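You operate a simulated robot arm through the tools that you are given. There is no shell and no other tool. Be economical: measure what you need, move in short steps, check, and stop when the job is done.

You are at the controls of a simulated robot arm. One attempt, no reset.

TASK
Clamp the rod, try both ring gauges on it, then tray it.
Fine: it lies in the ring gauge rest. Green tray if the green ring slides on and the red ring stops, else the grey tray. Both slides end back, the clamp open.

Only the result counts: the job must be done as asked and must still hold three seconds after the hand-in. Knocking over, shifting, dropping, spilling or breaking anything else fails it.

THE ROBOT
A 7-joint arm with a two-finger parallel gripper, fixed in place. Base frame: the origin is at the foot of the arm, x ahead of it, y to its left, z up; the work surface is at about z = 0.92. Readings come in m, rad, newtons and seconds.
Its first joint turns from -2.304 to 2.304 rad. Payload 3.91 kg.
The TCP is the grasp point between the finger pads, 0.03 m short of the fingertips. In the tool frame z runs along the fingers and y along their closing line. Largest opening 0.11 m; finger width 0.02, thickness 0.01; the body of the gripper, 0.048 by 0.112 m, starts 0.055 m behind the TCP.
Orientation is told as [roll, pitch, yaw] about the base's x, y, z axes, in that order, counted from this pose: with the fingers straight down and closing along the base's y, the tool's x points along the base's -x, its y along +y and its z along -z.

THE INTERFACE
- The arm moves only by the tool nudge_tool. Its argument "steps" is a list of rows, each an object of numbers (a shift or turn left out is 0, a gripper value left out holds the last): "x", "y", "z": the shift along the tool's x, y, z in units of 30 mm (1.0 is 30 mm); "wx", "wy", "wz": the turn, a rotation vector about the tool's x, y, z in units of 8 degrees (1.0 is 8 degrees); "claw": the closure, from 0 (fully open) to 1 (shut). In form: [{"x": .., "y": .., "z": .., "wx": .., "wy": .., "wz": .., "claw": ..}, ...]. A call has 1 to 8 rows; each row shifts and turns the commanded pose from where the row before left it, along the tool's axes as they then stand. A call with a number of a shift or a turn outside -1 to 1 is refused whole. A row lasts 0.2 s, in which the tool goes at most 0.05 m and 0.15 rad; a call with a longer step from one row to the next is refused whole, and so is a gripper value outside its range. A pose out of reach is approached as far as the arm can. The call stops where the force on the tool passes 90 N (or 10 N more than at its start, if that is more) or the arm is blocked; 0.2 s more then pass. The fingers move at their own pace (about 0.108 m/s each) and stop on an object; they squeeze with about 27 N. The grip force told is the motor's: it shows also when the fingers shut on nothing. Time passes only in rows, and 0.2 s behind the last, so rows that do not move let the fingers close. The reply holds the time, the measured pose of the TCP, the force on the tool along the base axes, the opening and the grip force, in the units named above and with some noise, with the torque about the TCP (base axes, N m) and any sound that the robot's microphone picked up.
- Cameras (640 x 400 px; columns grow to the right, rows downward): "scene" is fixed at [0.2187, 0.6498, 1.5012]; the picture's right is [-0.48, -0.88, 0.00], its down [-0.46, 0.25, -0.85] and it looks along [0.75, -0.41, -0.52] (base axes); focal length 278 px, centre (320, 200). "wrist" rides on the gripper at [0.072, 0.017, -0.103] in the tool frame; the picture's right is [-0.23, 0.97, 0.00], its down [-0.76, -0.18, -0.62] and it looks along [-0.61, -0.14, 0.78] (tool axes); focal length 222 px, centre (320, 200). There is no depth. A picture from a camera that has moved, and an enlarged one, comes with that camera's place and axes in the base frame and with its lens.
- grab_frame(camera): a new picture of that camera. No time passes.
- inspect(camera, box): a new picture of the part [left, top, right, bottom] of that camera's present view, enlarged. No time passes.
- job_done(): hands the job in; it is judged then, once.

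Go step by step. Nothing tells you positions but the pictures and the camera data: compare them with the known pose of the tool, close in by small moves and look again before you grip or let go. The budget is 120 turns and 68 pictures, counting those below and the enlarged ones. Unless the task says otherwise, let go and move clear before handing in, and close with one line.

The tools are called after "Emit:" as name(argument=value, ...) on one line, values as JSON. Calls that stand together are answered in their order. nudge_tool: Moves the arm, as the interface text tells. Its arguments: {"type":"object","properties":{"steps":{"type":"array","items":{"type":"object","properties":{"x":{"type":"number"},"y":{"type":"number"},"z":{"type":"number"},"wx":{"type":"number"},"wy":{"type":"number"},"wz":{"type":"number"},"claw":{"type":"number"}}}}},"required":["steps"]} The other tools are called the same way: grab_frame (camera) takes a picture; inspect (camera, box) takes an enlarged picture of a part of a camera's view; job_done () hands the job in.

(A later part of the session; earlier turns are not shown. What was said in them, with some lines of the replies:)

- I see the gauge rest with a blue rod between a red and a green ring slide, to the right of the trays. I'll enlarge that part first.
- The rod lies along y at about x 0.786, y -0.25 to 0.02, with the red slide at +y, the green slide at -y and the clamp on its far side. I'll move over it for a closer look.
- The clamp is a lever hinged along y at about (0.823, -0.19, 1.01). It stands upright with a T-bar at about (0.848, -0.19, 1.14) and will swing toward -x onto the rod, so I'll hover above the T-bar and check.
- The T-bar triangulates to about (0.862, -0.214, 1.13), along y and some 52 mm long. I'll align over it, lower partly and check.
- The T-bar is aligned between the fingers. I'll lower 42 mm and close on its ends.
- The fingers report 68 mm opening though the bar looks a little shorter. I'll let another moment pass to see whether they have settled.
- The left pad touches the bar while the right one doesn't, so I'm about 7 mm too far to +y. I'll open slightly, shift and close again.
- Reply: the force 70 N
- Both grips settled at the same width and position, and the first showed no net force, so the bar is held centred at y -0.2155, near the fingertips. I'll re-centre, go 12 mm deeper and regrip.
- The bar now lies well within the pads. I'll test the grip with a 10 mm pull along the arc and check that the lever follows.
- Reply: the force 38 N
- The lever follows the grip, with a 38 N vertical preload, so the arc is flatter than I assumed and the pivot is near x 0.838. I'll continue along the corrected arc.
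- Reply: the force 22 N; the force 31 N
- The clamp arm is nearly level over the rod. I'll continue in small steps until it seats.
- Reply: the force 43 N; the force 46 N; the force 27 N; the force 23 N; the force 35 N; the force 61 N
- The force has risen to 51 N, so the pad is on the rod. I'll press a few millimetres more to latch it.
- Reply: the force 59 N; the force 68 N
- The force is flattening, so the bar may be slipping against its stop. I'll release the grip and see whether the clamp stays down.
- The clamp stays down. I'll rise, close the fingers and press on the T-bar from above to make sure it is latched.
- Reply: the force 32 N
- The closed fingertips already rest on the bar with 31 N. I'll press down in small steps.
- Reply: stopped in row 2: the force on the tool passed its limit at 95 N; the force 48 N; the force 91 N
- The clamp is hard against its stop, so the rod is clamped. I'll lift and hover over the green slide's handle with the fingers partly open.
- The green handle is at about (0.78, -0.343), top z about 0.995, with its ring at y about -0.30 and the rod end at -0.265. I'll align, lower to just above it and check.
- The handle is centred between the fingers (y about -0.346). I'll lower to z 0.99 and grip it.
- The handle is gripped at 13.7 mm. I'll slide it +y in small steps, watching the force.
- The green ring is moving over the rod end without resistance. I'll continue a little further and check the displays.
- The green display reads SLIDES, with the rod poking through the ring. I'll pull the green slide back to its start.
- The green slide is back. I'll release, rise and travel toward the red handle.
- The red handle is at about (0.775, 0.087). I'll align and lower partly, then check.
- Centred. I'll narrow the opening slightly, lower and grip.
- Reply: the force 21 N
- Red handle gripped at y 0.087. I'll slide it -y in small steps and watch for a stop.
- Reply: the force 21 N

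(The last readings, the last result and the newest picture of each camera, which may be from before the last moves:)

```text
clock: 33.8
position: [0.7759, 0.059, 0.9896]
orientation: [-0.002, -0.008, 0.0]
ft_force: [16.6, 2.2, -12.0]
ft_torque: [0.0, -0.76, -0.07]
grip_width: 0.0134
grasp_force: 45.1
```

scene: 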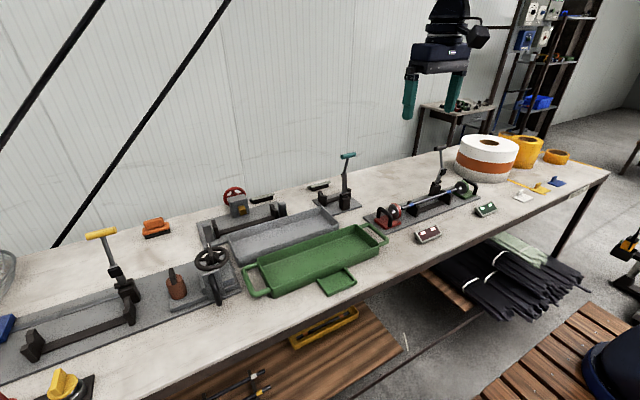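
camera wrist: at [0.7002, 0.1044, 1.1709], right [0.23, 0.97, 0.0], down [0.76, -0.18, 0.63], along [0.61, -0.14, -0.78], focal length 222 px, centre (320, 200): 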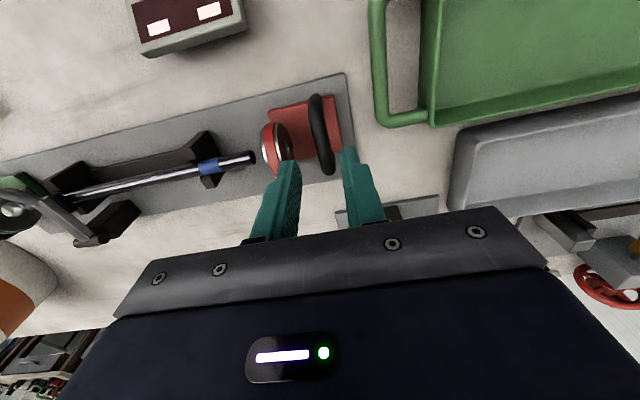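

Emit:
nudge_tool(steps=[{"y": -0.13}])

Emit:
nudge_tool(steps=[{"y": -0.13}])

Emit:
inspect(camera="wrist", box=[120, 60, 440, 260])

Emit:
inspect(camera="scene", box=[360, 160, 480, 250])

```text
clock: 34.2
position: [0.7752, 0.0549, 0.9896]
orientation: [-0.001, -0.005, 0.0]
ft_force: [15.4, 2.1, -13.8]
ft_torque: [-0.03, -0.82, -0.01]
grip_width: 0.0136
grasp_force: 44.8
```

```text
clock: 34.6
position: [0.7764, 0.0503, 0.9894]
orientation: [-0.001, -0.004, 0.0]
ft_force: [16.5, 1.6, -11.5]
ft_torque: [0.01, 0.43, 0.04]
grip_width: 0.0137
grasp_force: 45.4
```

```text
2.00 times, centred on (280, 160) of wrist
camera zoom: at [0.7016, 0.0675, 1.0922], right [0.23, 0.97, 0.0], down [0.76, -0.18, 0.63], along [0.61, -0.14, -0.78], focal length 444 px, centre (400, 280)
```

zoom: 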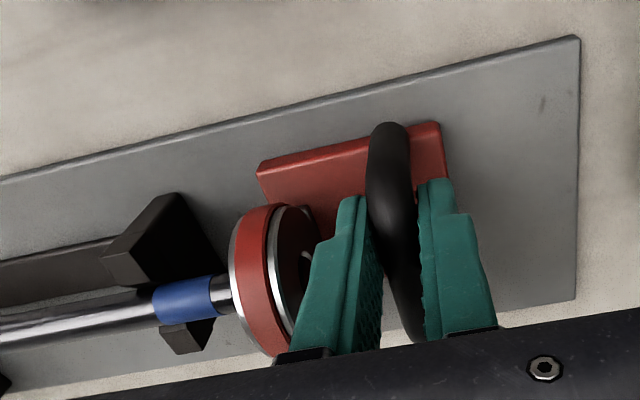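

```text
4.44 times, centred on (420, 205) of scene
camera zoom: at [0.2187, 0.6498, 1.5012], right [-0.48, -0.88, 0.0], down [-0.46, 0.25, -0.85], along [0.75, -0.41, -0.52], focal length 1235 px, centre (-124, 178)
```

zoom: 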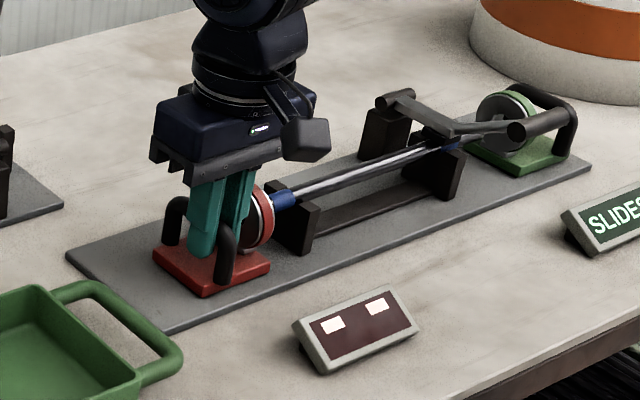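

The red ring also seems to be going over the rod without resistance, and the rod has not shifted. I'll continue until the display decides.

Emit:
nudge_tool(steps=[{"y": -0.17}])

Emit:
nudge_tool(steps=[{"y": -0.17}])

Emit:
nudge_tool(steps=[{"y": -0.17}])

Emit:
inspect(camera="wrist", box=[120, 60, 440, 260])

Emit:
inspect(camera="scene", box=[360, 160, 480, 250])

```text
clock: 35.0
position: [0.7755, 0.0456, 0.99]
orientation: [-0.001, -0.005, 0.001]
ft_force: [9.9, 1.2, -10.4]
ft_torque: [-0.04, -0.06, -0.06]
grip_width: 0.0139
grasp_force: 45.0
```

```text
clock: 35.4
position: [0.7766, 0.0411, 0.9891]
orientation: [-0.003, -0.005, -0.001]
ft_force: [9.8, 2.6, -10.4]
ft_torque: [-0.02, 0.53, -0.07]
grip_width: 0.0137
grasp_force: 44.8
```

```text
clock: 35.8
position: [0.7749, 0.0356, 0.9894]
orientation: [-0.001, -0.005, 0.0]
ft_force: [12.9, 1.8, -12.3]
ft_torque: [0.04, 0.64, -0.01]
grip_width: 0.0136
grasp_force: 44.7
```

```text
2.00 times, centred on (280, 160) of wrist
camera zoom: at [0.7015, 0.0519, 1.0922], right [0.23, 0.97, 0.0], down [0.76, -0.18, 0.63], along [0.61, -0.14, -0.78], focal length 444 px, centre (400, 280)
```

zoom: 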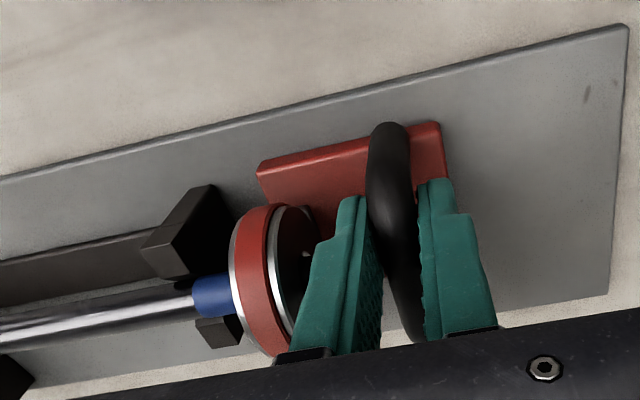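

```text
4.44 times, centred on (420, 205) of scene
camera zoom: at [0.2187, 0.6498, 1.5012], right [-0.48, -0.88, 0.0], down [-0.46, 0.25, -0.85], along [0.75, -0.41, -0.52], focal length 1235 px, centre (-124, 178)
```

zoom: 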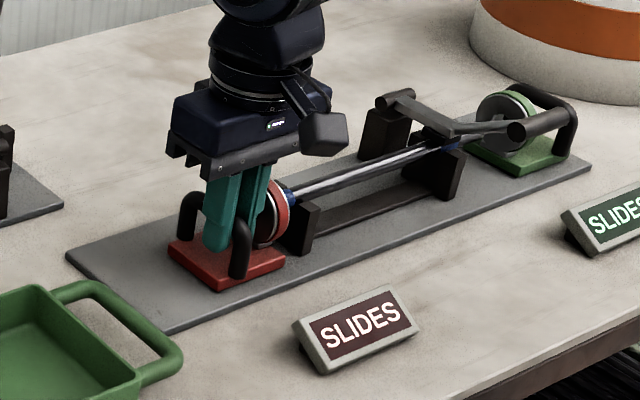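

The red ring slides on too, so the rod fails and goes to the grey tray. I'll pull the red slide back to its start.

Emit:
nudge_tool(steps=[{"y": 0.4}, {"y": 0.4}, {"y": 0.4}, {"y": 0.3}, {"y": 0.25}, {}])

Emit:
nudge_tool(steps=[{"claw": 0.77}, {}, {"z": -1}, {"z": -1}, {"z": -1}, {"z": -1}])

Emit:
inspect(camera="scene", box=[350, 150, 510, 250])

```text
clock: 37.2
position: [0.7754, 0.0878, 0.9886]
orientation: [-0.001, -0.005, -0.001]
ft_force: [-1.3, -8.6, -11.8]
ft_torque: [-0.13, -0.26, 0.04]
grip_width: 0.0136
grasp_force: 45.2
```

```text
clock: 38.6
position: [0.7749, 0.0875, 1.1092]
orientation: [0.0, -0.004, 0.0]
ft_force: [0.2, 0.2, -0.5]
ft_torque: [-0.02, -0.01, 0.02]
grip_width: 0.0254
grasp_force: 0.0
```

```text
4.00 times, centred on (430, 200) of scene
camera zoom: at [0.2187, 0.6498, 1.5012], right [-0.48, -0.88, 0.0], down [-0.46, 0.25, -0.85], along [0.75, -0.41, -0.52], focal length 1112 px, centre (-120, 200)
```

zoom: 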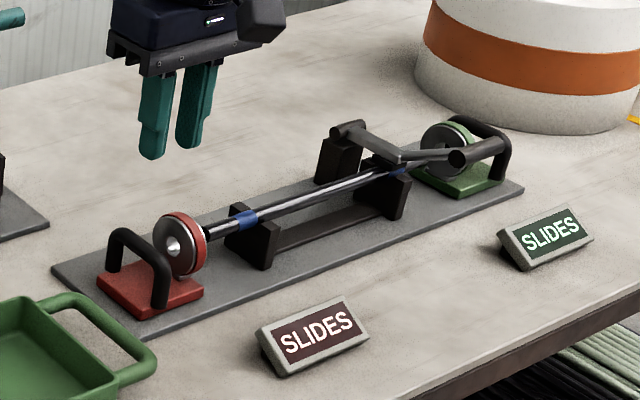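

Both slides are home. Now I'll go back over the clamp's T-bar at (0.722, -0.215, 1.01) to open it.

Emit:
nudge_tool(steps=[{"y": -1, "x": 0.22, "claw": 0}, {"y": -1, "x": 0.22}, {"y": -1, "x": 0.22}, {"y": -1, "x": 0.22}, {"y": -1, "x": 0.22}, {"y": -1, "x": 0.22}, {"y": -1, "x": 0.22}, {"y": -1, "x": 0.22}])

Emit:
nudge_tool(steps=[{"y": -1}, {"y": -1}, {"y": -0.08, "z": 1}])

Emit:
grab_frame(camera="wrist")

```text
clock: 40.4
position: [0.7224, -0.1522, 1.1098]
orientation: [-0.001, -0.007, 0.002]
ft_force: [-0.6, 0.5, -0.1]
ft_torque: [-0.03, -0.01, 0.0]
grip_width: 0.1099
grasp_force: 0.2
```

```text
clock: 41.2
position: [0.7225, -0.2143, 1.08]
orientation: [-0.002, -0.005, 0.0]
ft_force: [0.2, -0.2, 0.3]
ft_torque: [0.01, -0.02, 0.01]
grip_width: 0.1102
grasp_force: 0.0
```

```text
23 pictures are left
camera wrist: at [0.6483, -0.1983, 1.1823], right [0.23, 0.97, 0.0], down [0.76, -0.18, 0.63], along [0.61, -0.14, -0.78], focal length 222 px, centre (320, 200)
```

wrist: 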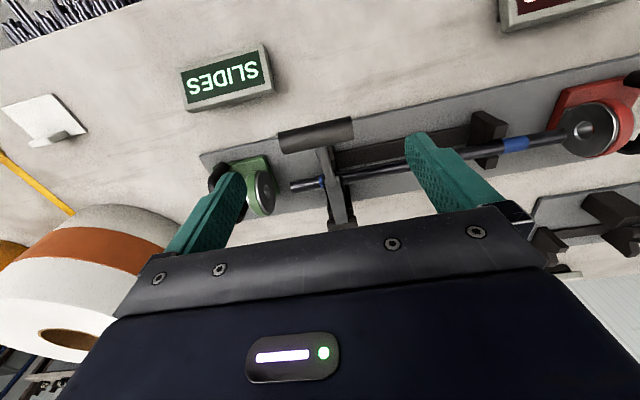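

Emit:
nudge_tool(steps=[{"z": 0.75}, {"z": 0.75}, {"z": 0.76}, {"claw": 1}, {}, {}])

Emit:
nudge_tool(steps=[{"z": -0.4}])

Emit:
nudge_tool(steps=[{"x": -0.1, "z": -0.4}, {"x": -0.15, "z": -0.4}])

```text
clock: 42.6
position: [0.7242, -0.2145, 1.0112]
orientation: [-0.002, -0.006, 0.002]
ft_force: [0.1, -12.8, 1.4]
ft_torque: [0.04, -0.09, -0.14]
grip_width: 0.068
grasp_force: 44.6
```

```text
clock: 43.0
position: [0.7256, -0.2144, 1.0232]
orientation: [-0.002, -0.01, 0.001]
ft_force: [48.6, -21.6, -28.2]
ft_torque: [0.32, 1.3, 0.86]
grip_width: 0.0684
grasp_force: 45.1
```

```text
clock: 43.6
position: [0.7316, -0.2143, 1.0473]
orientation: [0.0, -0.004, 0.001]
ft_force: [35.1, -12.6, -30.2]
ft_torque: [0.32, 1.17, 0.21]
grip_width: 0.0681
grasp_force: 45.3
```

Emit:
nudge_tool(steps=[{"x": -0.22, "z": -0.48}, {"x": -0.27, "z": -0.44}])

Emit:
nudge_tool(steps=[{"x": -0.33, "z": -0.4}, {"x": -0.38, "z": -0.35}])

```text
clock: 44.2
position: [0.7453, -0.2149, 1.0741]
orientation: [-0.001, -0.003, 0.0]
ft_force: [26.6, -9.6, -35.7]
ft_torque: [0.31, 1.09, 0.12]
grip_width: 0.0685
grasp_force: 44.8
```

```text
clock: 44.8
position: [0.7667, -0.2154, 1.0964]
orientation: [0.0, -0.001, 0.0]
ft_force: [11.8, -9.5, -33.8]
ft_torque: [0.23, 1.14, 0.12]
grip_width: 0.0684
grasp_force: 44.9
```

Emit:
nudge_tool(steps=[{"x": -0.41, "z": -0.24}, {"x": -0.46, "z": -0.22}, {"x": -0.49, "z": -0.16}])

Emit:
nudge_tool(steps=[{"x": -0.5, "z": -0.08}, {"x": -0.5, "z": 0}])

Emit:
nudge_tool(steps=[{"x": -0.5, "z": 0.06}, {"x": -0.5, "z": 0.12}])

```text
clock: 45.6
position: [0.8071, -0.2151, 1.1171]
orientation: [0.0, -0.006, 0.001]
ft_force: [-5.4, -8.2, -11.0]
ft_torque: [0.0, 1.01, -0.05]
grip_width: 0.0681
grasp_force: 45.1
```

```text
clock: 46.2
position: [0.8377, -0.2156, 1.1231]
orientation: [-0.002, -0.009, -0.001]
ft_force: [-9.0, -8.4, 15.6]
ft_torque: [0.0, 0.99, 0.0]
grip_width: 0.0679
grasp_force: 45.0
```

```text
clock: 46.8
position: [0.8675, -0.2143, 1.1172]
orientation: [-0.002, -0.01, 0.0]
ft_force: [2.6, -11.9, 34.4]
ft_torque: [0.09, 0.51, 0.12]
grip_width: 0.068
grasp_force: 44.5
```

The lever is back at its starting position. I'll release, rise straight up and check.

Emit:
nudge_tool(steps=[{"claw": 0.3}, {"claw": 0}, {}, {"z": -1}, {"z": -1}, {"z": -1}])

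Emit:
inspect(camera="scene", box=[350, 130, 510, 250])

```text
clock: 48.2
position: [0.8653, -0.2154, 1.2034]
orientation: [-0.001, -0.006, 0.001]
ft_force: [0.3, -0.8, -1.5]
ft_torque: [0.0, -0.01, 0.01]
grip_width: 0.1099
grasp_force: 0.1
```

```text
3.33 times, centred on (430, 190) of scene
camera zoom: at [0.2187, 0.6498, 1.5012], right [-0.48, -0.88, 0.0], down [-0.46, 0.25, -0.85], along [0.75, -0.41, -0.52], focal length 926 px, centre (-47, 233)
```

zoom: 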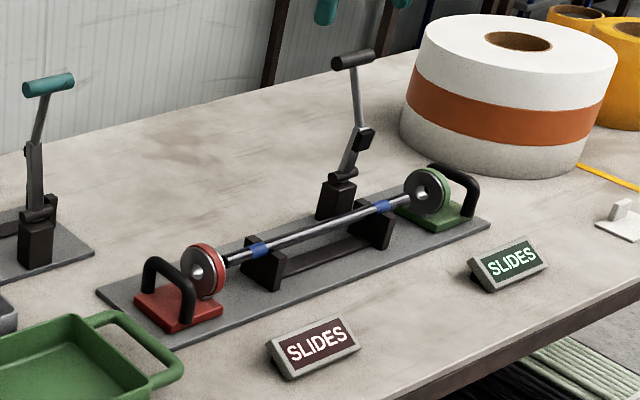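

The clamp is open and the slides are home. I'll move over the rod's middle and turn the tool 90° so the fingers close along x.

Emit:
nudge_tool(steps=[{"x": 0.9, "y": 1}, {"x": 0.9, "y": 1}, {"x": 0.85, "y": 1}, {"wz": 0.9375}, {"wz": 0.9375}, {"wz": 0.9375}, {"wz": 0.9375}, {"wz": 0.9375}])

Emit:
nudge_tool(steps=[{"wz": 0.9375}, {"wz": 0.9375}, {"wz": 0.9375}, {"wz": 0.9375}, {"wz": 0.9375}, {"wz": 0.9375}, {"wz": 0.9375}])

Emit:
grab_frame(camera="wrist")

```text
clock: 50.0
position: [0.7868, -0.1246, 1.205]
orientation: [0.0, -0.005, -0.655]
ft_force: [0.1, 0.4, -0.3]
ft_torque: [0.02, 0.01, -0.01]
grip_width: 0.1101
grasp_force: 0.2
```

```text
clock: 51.6
position: [0.7867, -0.125, 1.2044]
orientation: [0.005, -0.003, -1.574]
ft_force: [0.2, -0.7, -0.3]
ft_torque: [0.01, 0.01, 0.0]
grip_width: 0.11
grasp_force: 0.2
```

```text
21 pictures are left
camera wrist: at [0.8021, -0.0523, 1.3077], right [0.97, -0.23, 0.01], down [-0.18, -0.76, 0.62], along [-0.14, -0.61, -0.78], focal length 222 px, centre (320, 200)
```

wrist: 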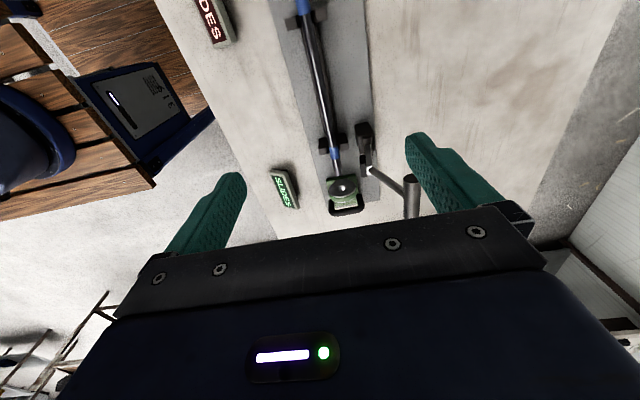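

The rod sits at x about 0.789, so I'll shift 2 mm and lower to just above it.

Emit:
nudge_tool(steps=[{"y": 0.08, "z": 1}, {"z": 1}, {"z": 1}, {"z": 1}, {"z": 1}])

Emit:
grab_frame(camera="wrist")

Emit:
inspect(camera="scene", box=[370, 150, 480, 230])

```text
clock: 52.8
position: [0.7898, -0.1233, 1.0543]
orientation: [0.006, -0.001, -1.571]
ft_force: [0.0, -0.5, 0.4]
ft_torque: [0.03, 0.0, -0.01]
grip_width: 0.1101
grasp_force: 0.1
```

```text
20 pictures are left
camera wrist: at [0.8051, -0.0514, 1.1577], right [0.97, -0.23, 0.01], down [-0.18, -0.76, 0.62], along [-0.14, -0.61, -0.78], focal length 222 px, centre (320, 200)
```

wrist: 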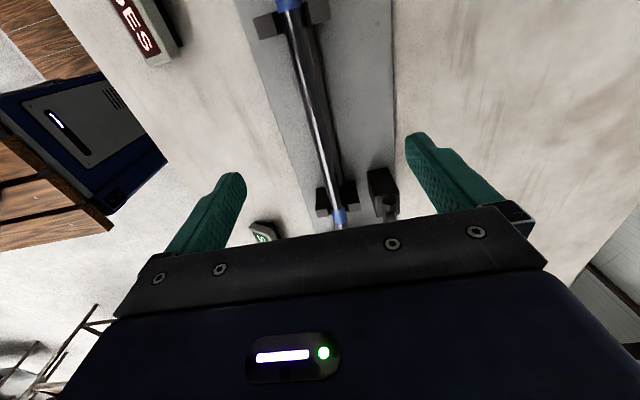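

```text
5.00 times, centred on (425, 190) of scene
camera zoom: at [0.2187, 0.6498, 1.5012], right [-0.48, -0.88, 0.0], down [-0.46, 0.25, -0.85], along [0.75, -0.41, -0.52], focal length 1390 px, centre (-205, 250)
```

zoom: 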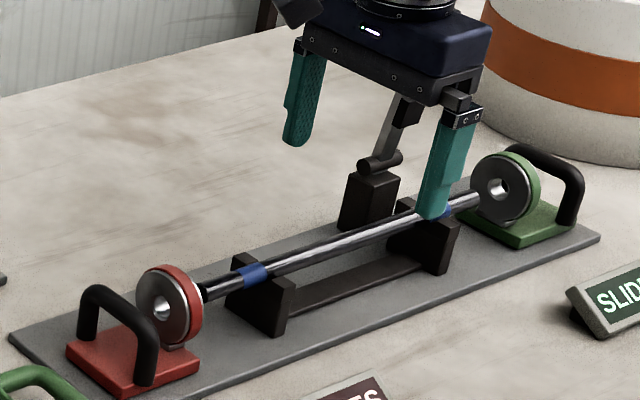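

The rod is centred at x 0.790. I'll lower to z 0.987 and close.

Emit:
nudge_tool(steps=[{"z": 0.75}, {"z": 0.75}, {"z": 0.75}, {"claw": 0.6}, {"claw": 1}, {}, {}])

Emit:
inspect(camera="scene", box=[370, 150, 480, 230])

```text
clock: 54.4
position: [0.7894, -0.1247, 0.9871]
orientation: [0.006, -0.002, -1.571]
ft_force: [-1.7, -0.5, -0.3]
ft_torque: [0.03, 0.03, -0.02]
grip_width: 0.0142
grasp_force: 26.8
```

```text
5.00 times, centred on (425, 190) of scene
camera zoom: at [0.2187, 0.6498, 1.5012], right [-0.48, -0.88, 0.0], down [-0.46, 0.25, -0.85], along [0.75, -0.41, -0.52], focal length 1390 px, centre (-205, 250)
```

zoom: 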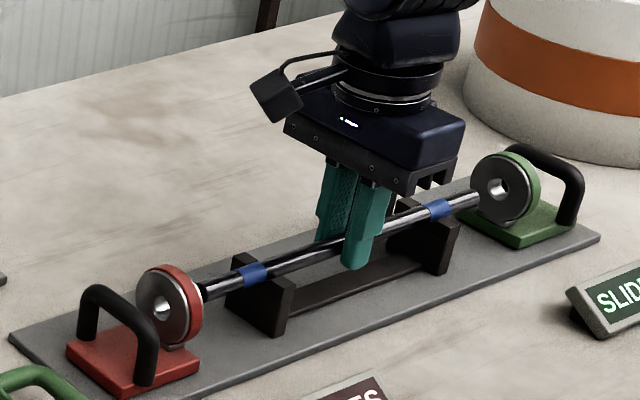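

The rod is gripped (14.2 mm). I'll lift it straight up and check that it stays level.

Emit:
nudge_tool(steps=[{"z": -0.5}, {"z": -0.7}, {"z": -1, "y": -0.2}, {"z": -1, "y": -0.3}, {"z": -1}, {"z": -1}, {"z": -1}])

Emit:
grab_frame(camera="scene")

Emit:
grab_frame(camera="wrist")

```text
clock: 56.0
position: [0.7742, -0.1247, 1.1726]
orientation: [0.005, 0.001, -1.572]
ft_force: [0.7, -1.4, -1.0]
ft_torque: [-0.01, 0.03, 0.01]
grip_width: 0.014
grasp_force: 26.9
```

```text
17 pictures are left
```

scene: 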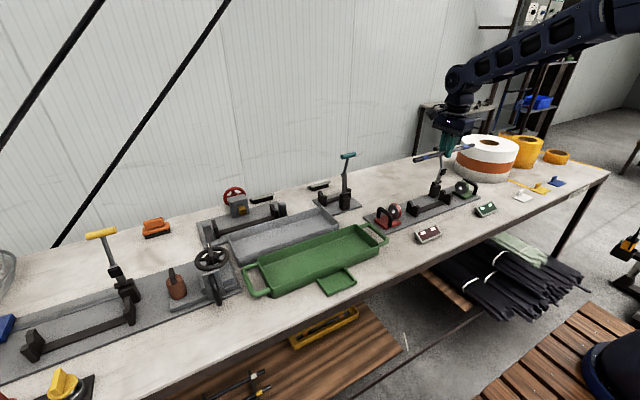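

```text
16 pictures are left
camera wrist: at [0.7889, -0.0524, 1.276], right [0.97, -0.23, 0.01], down [-0.18, -0.76, 0.62], along [-0.14, -0.61, -0.78], focal length 222 px, centre (320, 200)
```

wrist: 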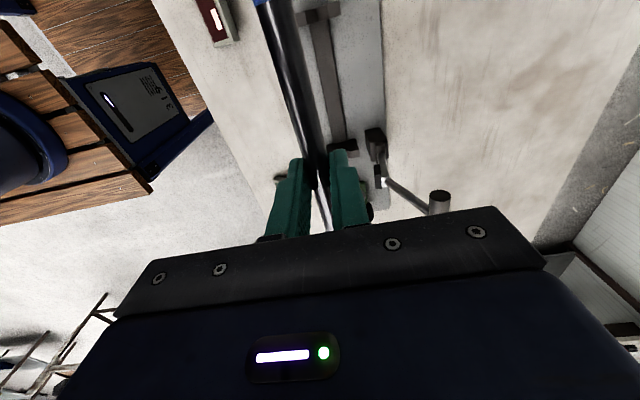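

The rod is held level. The grey tray spans about x 0.84–0.955, y 0.24–0.57; I'll carry the rod along +y at height, then look again.

Emit:
nudge_tool(steps=[{"x": 1}, {"x": 1}, {"x": 1}, {"x": 1}, {"x": 1}, {"x": 1}, {"x": 1}, {"x": 1}])

Emit:
nudge_tool(steps=[{"x": 1, "y": 0.2}, {"x": 1, "y": 0.2}, {"x": 1, "y": 0.2}, {"x": 1, "y": 0.2}, {"x": 1, "y": 0.3}, {"x": 1, "y": 0.3}, {"x": 1, "y": 0.3}, {"x": 1, "y": 0.3}])

Emit:
grab_frame(camera="wrist")

Emit:
inspect(camera="scene", box=[190, 120, 410, 300])

```text
clock: 57.8
position: [0.7737, 0.1149, 1.1723]
orientation: [0.005, -0.002, -1.574]
ft_force: [0.3, -0.3, 0.2]
ft_torque: [0.03, -0.01, 0.01]
grip_width: 0.0141
grasp_force: 27.0
```

```text
clock: 59.6
position: [0.8347, 0.3539, 1.174]
orientation: [0.004, 0.0, -1.572]
ft_force: [-0.2, 0.0, 0.5]
ft_torque: [0.06, -0.04, 0.02]
grip_width: 0.0141
grasp_force: 27.0
```

```text
15 pictures are left
camera wrist: at [0.85, 0.4267, 1.2766], right [0.97, -0.23, 0.01], down [-0.18, -0.76, 0.62], along [-0.14, -0.61, -0.78], focal length 222 px, centre (320, 200)
```

wrist: 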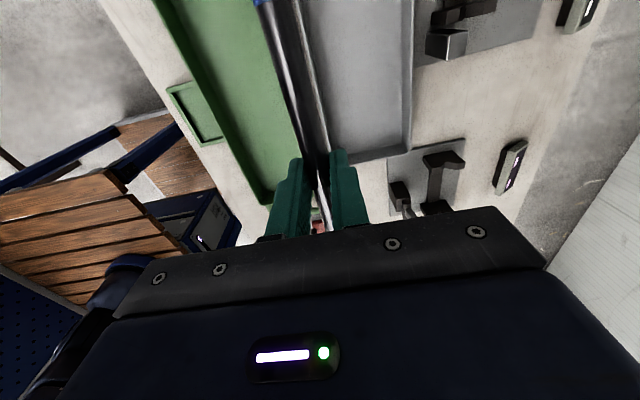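

```text
2.22 times, centred on (300, 210) of scene
camera zoom: at [0.2187, 0.6498, 1.5012], right [-0.48, -0.88, 0.0], down [-0.46, 0.25, -0.85], along [0.75, -0.41, -0.52], focal length 618 px, centre (364, 178)
```

zoom: 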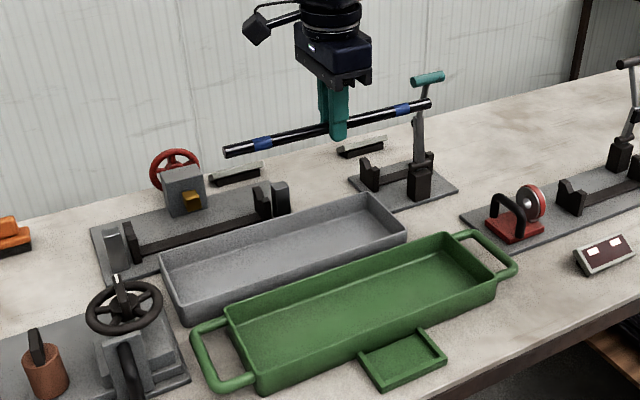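

The tray measures consistently: x 0.835–0.951, near end at y 0.243. I'll centre the rod over it at about (0.88, 0.403), lower partly and check.

Emit:
nudge_tool(steps=[{"x": 0.8, "y": 0.75}, {"x": 0.83, "y": 0.75}, {"z": 1}, {"z": 1}, {"z": 1}, {"z": 1}])

Emit:
grab_frame(camera="wrist")

Emit:
inspect(camera="scene", box=[190, 120, 410, 300])

```text
clock: 61.0
position: [0.8814, 0.4056, 1.0546]
orientation: [0.007, -0.001, -1.57]
ft_force: [0.2, 0.0, -0.4]
ft_torque: [-0.01, -0.05, 0.01]
grip_width: 0.014
grasp_force: 26.7
```

```text
13 pictures are left
camera wrist: at [0.895, 0.477, 1.1571], right [0.97, -0.23, 0.01], down [-0.18, -0.76, 0.62], along [-0.14, -0.61, -0.78], focal length 222 px, centre (320, 200)
```

wrist: 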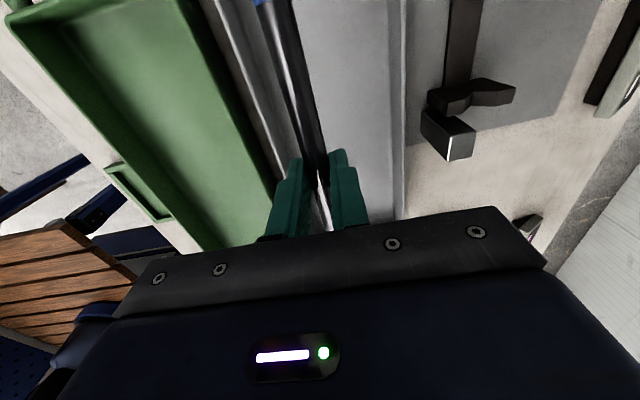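

```text
2.22 times, centred on (300, 210) of scene
camera zoom: at [0.2187, 0.6498, 1.5012], right [-0.48, -0.88, 0.0], down [-0.46, 0.25, -0.85], along [0.75, -0.41, -0.52], focal length 618 px, centre (364, 178)
```

zoom: 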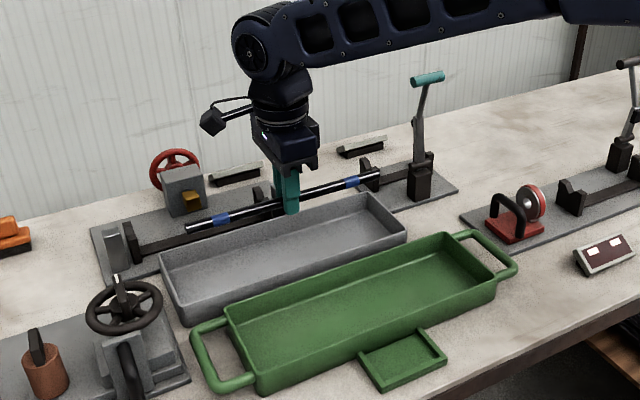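

The rod is parallel to the tray and inside its outline. I'll lower to z about 0.965, then creep down until the fingertips feel the floor.

Emit:
nudge_tool(steps=[{"z": 0.8, "x": 0.12}, {"z": 0.8}, {"z": 0.7}, {"z": 0.6}])

Emit:
nudge_tool(steps=[{"z": 0.12}])

Emit:
inspect(camera="scene", box=[220, 160, 350, 250])

```text
clock: 62.0
position: [0.8795, 0.4074, 0.9662]
orientation: [0.007, -0.002, -1.571]
ft_force: [0.2, -1.5, -0.8]
ft_torque: [-0.01, -0.01, 0.01]
grip_width: 0.0141
grasp_force: 26.9
```

```text
clock: 62.4
position: [0.8807, 0.4083, 0.9622]
orientation: [0.006, 0.0, -1.571]
ft_force: [0.3, 0.8, -1.1]
ft_torque: [0.03, 0.0, 0.01]
grip_width: 0.0139
grasp_force: 27.0
```

```text
4.44 times, centred on (285, 205) of scene
camera zoom: at [0.2187, 0.6498, 1.5012], right [-0.48, -0.88, 0.0], down [-0.46, 0.25, -0.85], along [0.75, -0.41, -0.52], focal length 1235 px, centre (476, 178)
```

zoom: 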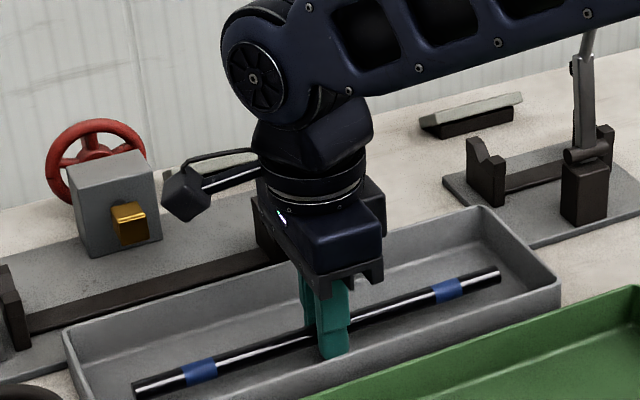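

Emit:
nudge_tool(steps=[{"z": 0.1}])

Emit:
nudge_tool(steps=[{"z": 0.08}])

```text
clock: 62.8
position: [0.8807, 0.4072, 0.9588]
orientation: [0.006, -0.002, -1.571]
ft_force: [-0.6, 0.6, 0.3]
ft_torque: [-0.02, 0.0, 0.0]
grip_width: 0.014
grasp_force: 27.3
```

```text
clock: 63.2
position: [0.8811, 0.4072, 0.9555]
orientation: [0.006, -0.001, -1.57]
ft_force: [-0.1, 0.3, -0.1]
ft_torque: [0.04, 0.01, 0.01]
grip_width: 0.0141
grasp_force: 27.1
```

Emit:
nudge_tool(steps=[{"z": 0.05}])

Emit:
nudge_tool(steps=[{"z": 0.05}])

```text
clock: 63.6
position: [0.881, 0.4074, 0.9554]
orientation: [0.007, -0.002, -1.572]
ft_force: [1.1, -0.7, -1.3]
ft_torque: [0.02, -0.02, 0.01]
grip_width: 0.0139
grasp_force: 26.6
```

```text
clock: 64.0
position: [0.8799, 0.4085, 0.9539]
orientation: [0.006, 0.0, -1.569]
ft_force: [0.4, -0.9, 1.1]
ft_torque: [0.0, 0.05, 0.0]
grip_width: 0.0139
grasp_force: 26.7
```

The fingertips are just above the floor. I'll open only slightly so the rod settles between the fingers, then look.

Emit:
nudge_tool(steps=[{"claw": 0.84}, {}, {}])

Emit:
inspect(camera="scene", box=[220, 160, 350, 250])

```text
clock: 64.8
position: [0.8798, 0.4073, 0.9548]
orientation: [0.008, 0.0, -1.57]
ft_force: [1.7, -1.4, 5.8]
ft_torque: [0.01, 0.04, 0.02]
grip_width: 0.0167
grasp_force: 0.0
```

```text
4.44 times, centred on (285, 205) of scene
camera zoom: at [0.2187, 0.6498, 1.5012], right [-0.48, -0.88, 0.0], down [-0.46, 0.25, -0.85], along [0.75, -0.41, -0.52], focal length 1235 px, centre (476, 178)
```

zoom: 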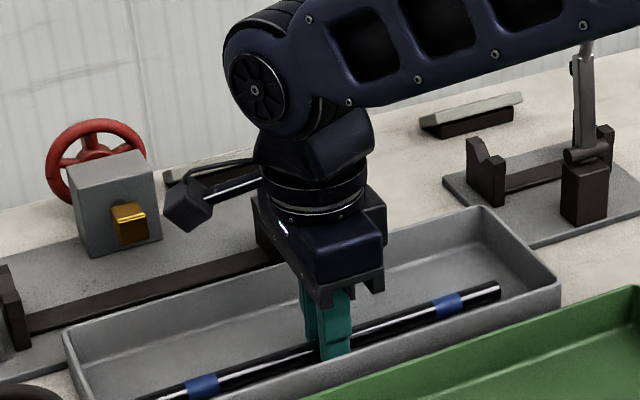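

The rod is on the tray floor. I'll lift a touch, open wider and rise straight up.

Emit:
nudge_tool(steps=[{"z": -0.07}, {"claw": 0.7}, {}, {"z": -0.5}, {"z": -1}, {"z": -1}, {"z": -1}, {"z": -1}])

Emit:
nudge_tool(steps=[{"z": -1}, {"z": -1}, {"y": -1}, {"y": -1}, {"y": -1}])

Emit:
grab_frame(camera="scene")

Emit:
inspect(camera="scene", box=[200, 150, 400, 300])

Emit:
inspect(camera="scene", box=[350, 130, 510, 250])

```text
clock: 66.6
position: [0.8795, 0.4082, 1.0907]
orientation: [0.007, -0.003, -1.571]
ft_force: [0.9, 0.5, 0.0]
ft_torque: [0.01, -0.01, 0.01]
grip_width: 0.033
grasp_force: 0.1
```

```text
clock: 67.8
position: [0.789, 0.4074, 1.1496]
orientation: [0.005, -0.001, -1.571]
ft_force: [0.1, -0.3, -0.2]
ft_torque: [0.02, 0.01, 0.01]
grip_width: 0.033
grasp_force: 0.0
```

```text
9 pictures are left
```

scene: 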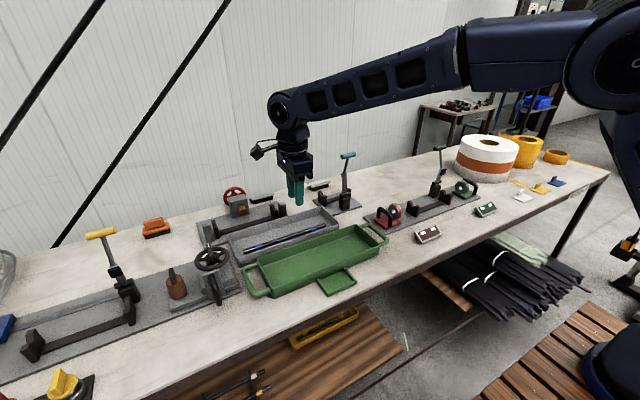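

```text
2.67 times, centred on (300, 225) of scene
camera zoom: at [0.2187, 0.6498, 1.5012], right [-0.48, -0.88, 0.0], down [-0.46, 0.25, -0.85], along [0.75, -0.41, -0.52], focal length 741 px, centre (373, 133)
```

zoom: 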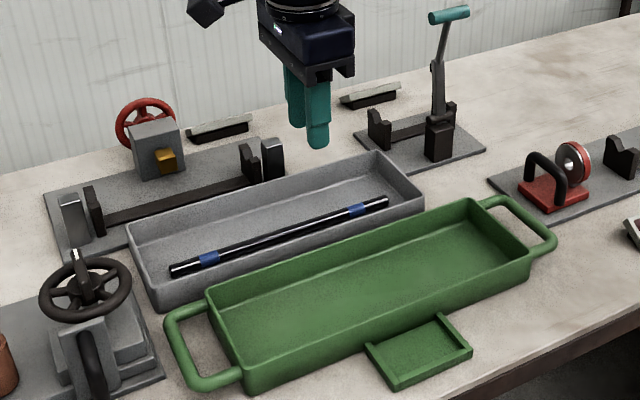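

```text
3.33 times, centred on (430, 190) of scene
camera zoom: at [0.2187, 0.6498, 1.5012], right [-0.48, -0.88, 0.0], down [-0.46, 0.25, -0.85], along [0.75, -0.41, -0.52], focal length 926 px, centre (-47, 233)
```

zoom: 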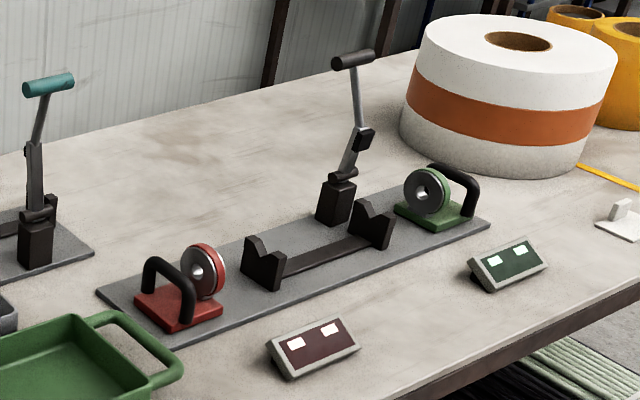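

The rod lies flat in the grey tray, both slides are back, the clamp is open and the arm is clear. I'll hand in now.

Emit:
job_done()

```text
The job is handed in.
```

The rod is in the grey tray because both rings slid onto it (the displays read SLIDES for green and red); both slides are back and the clamp is open.
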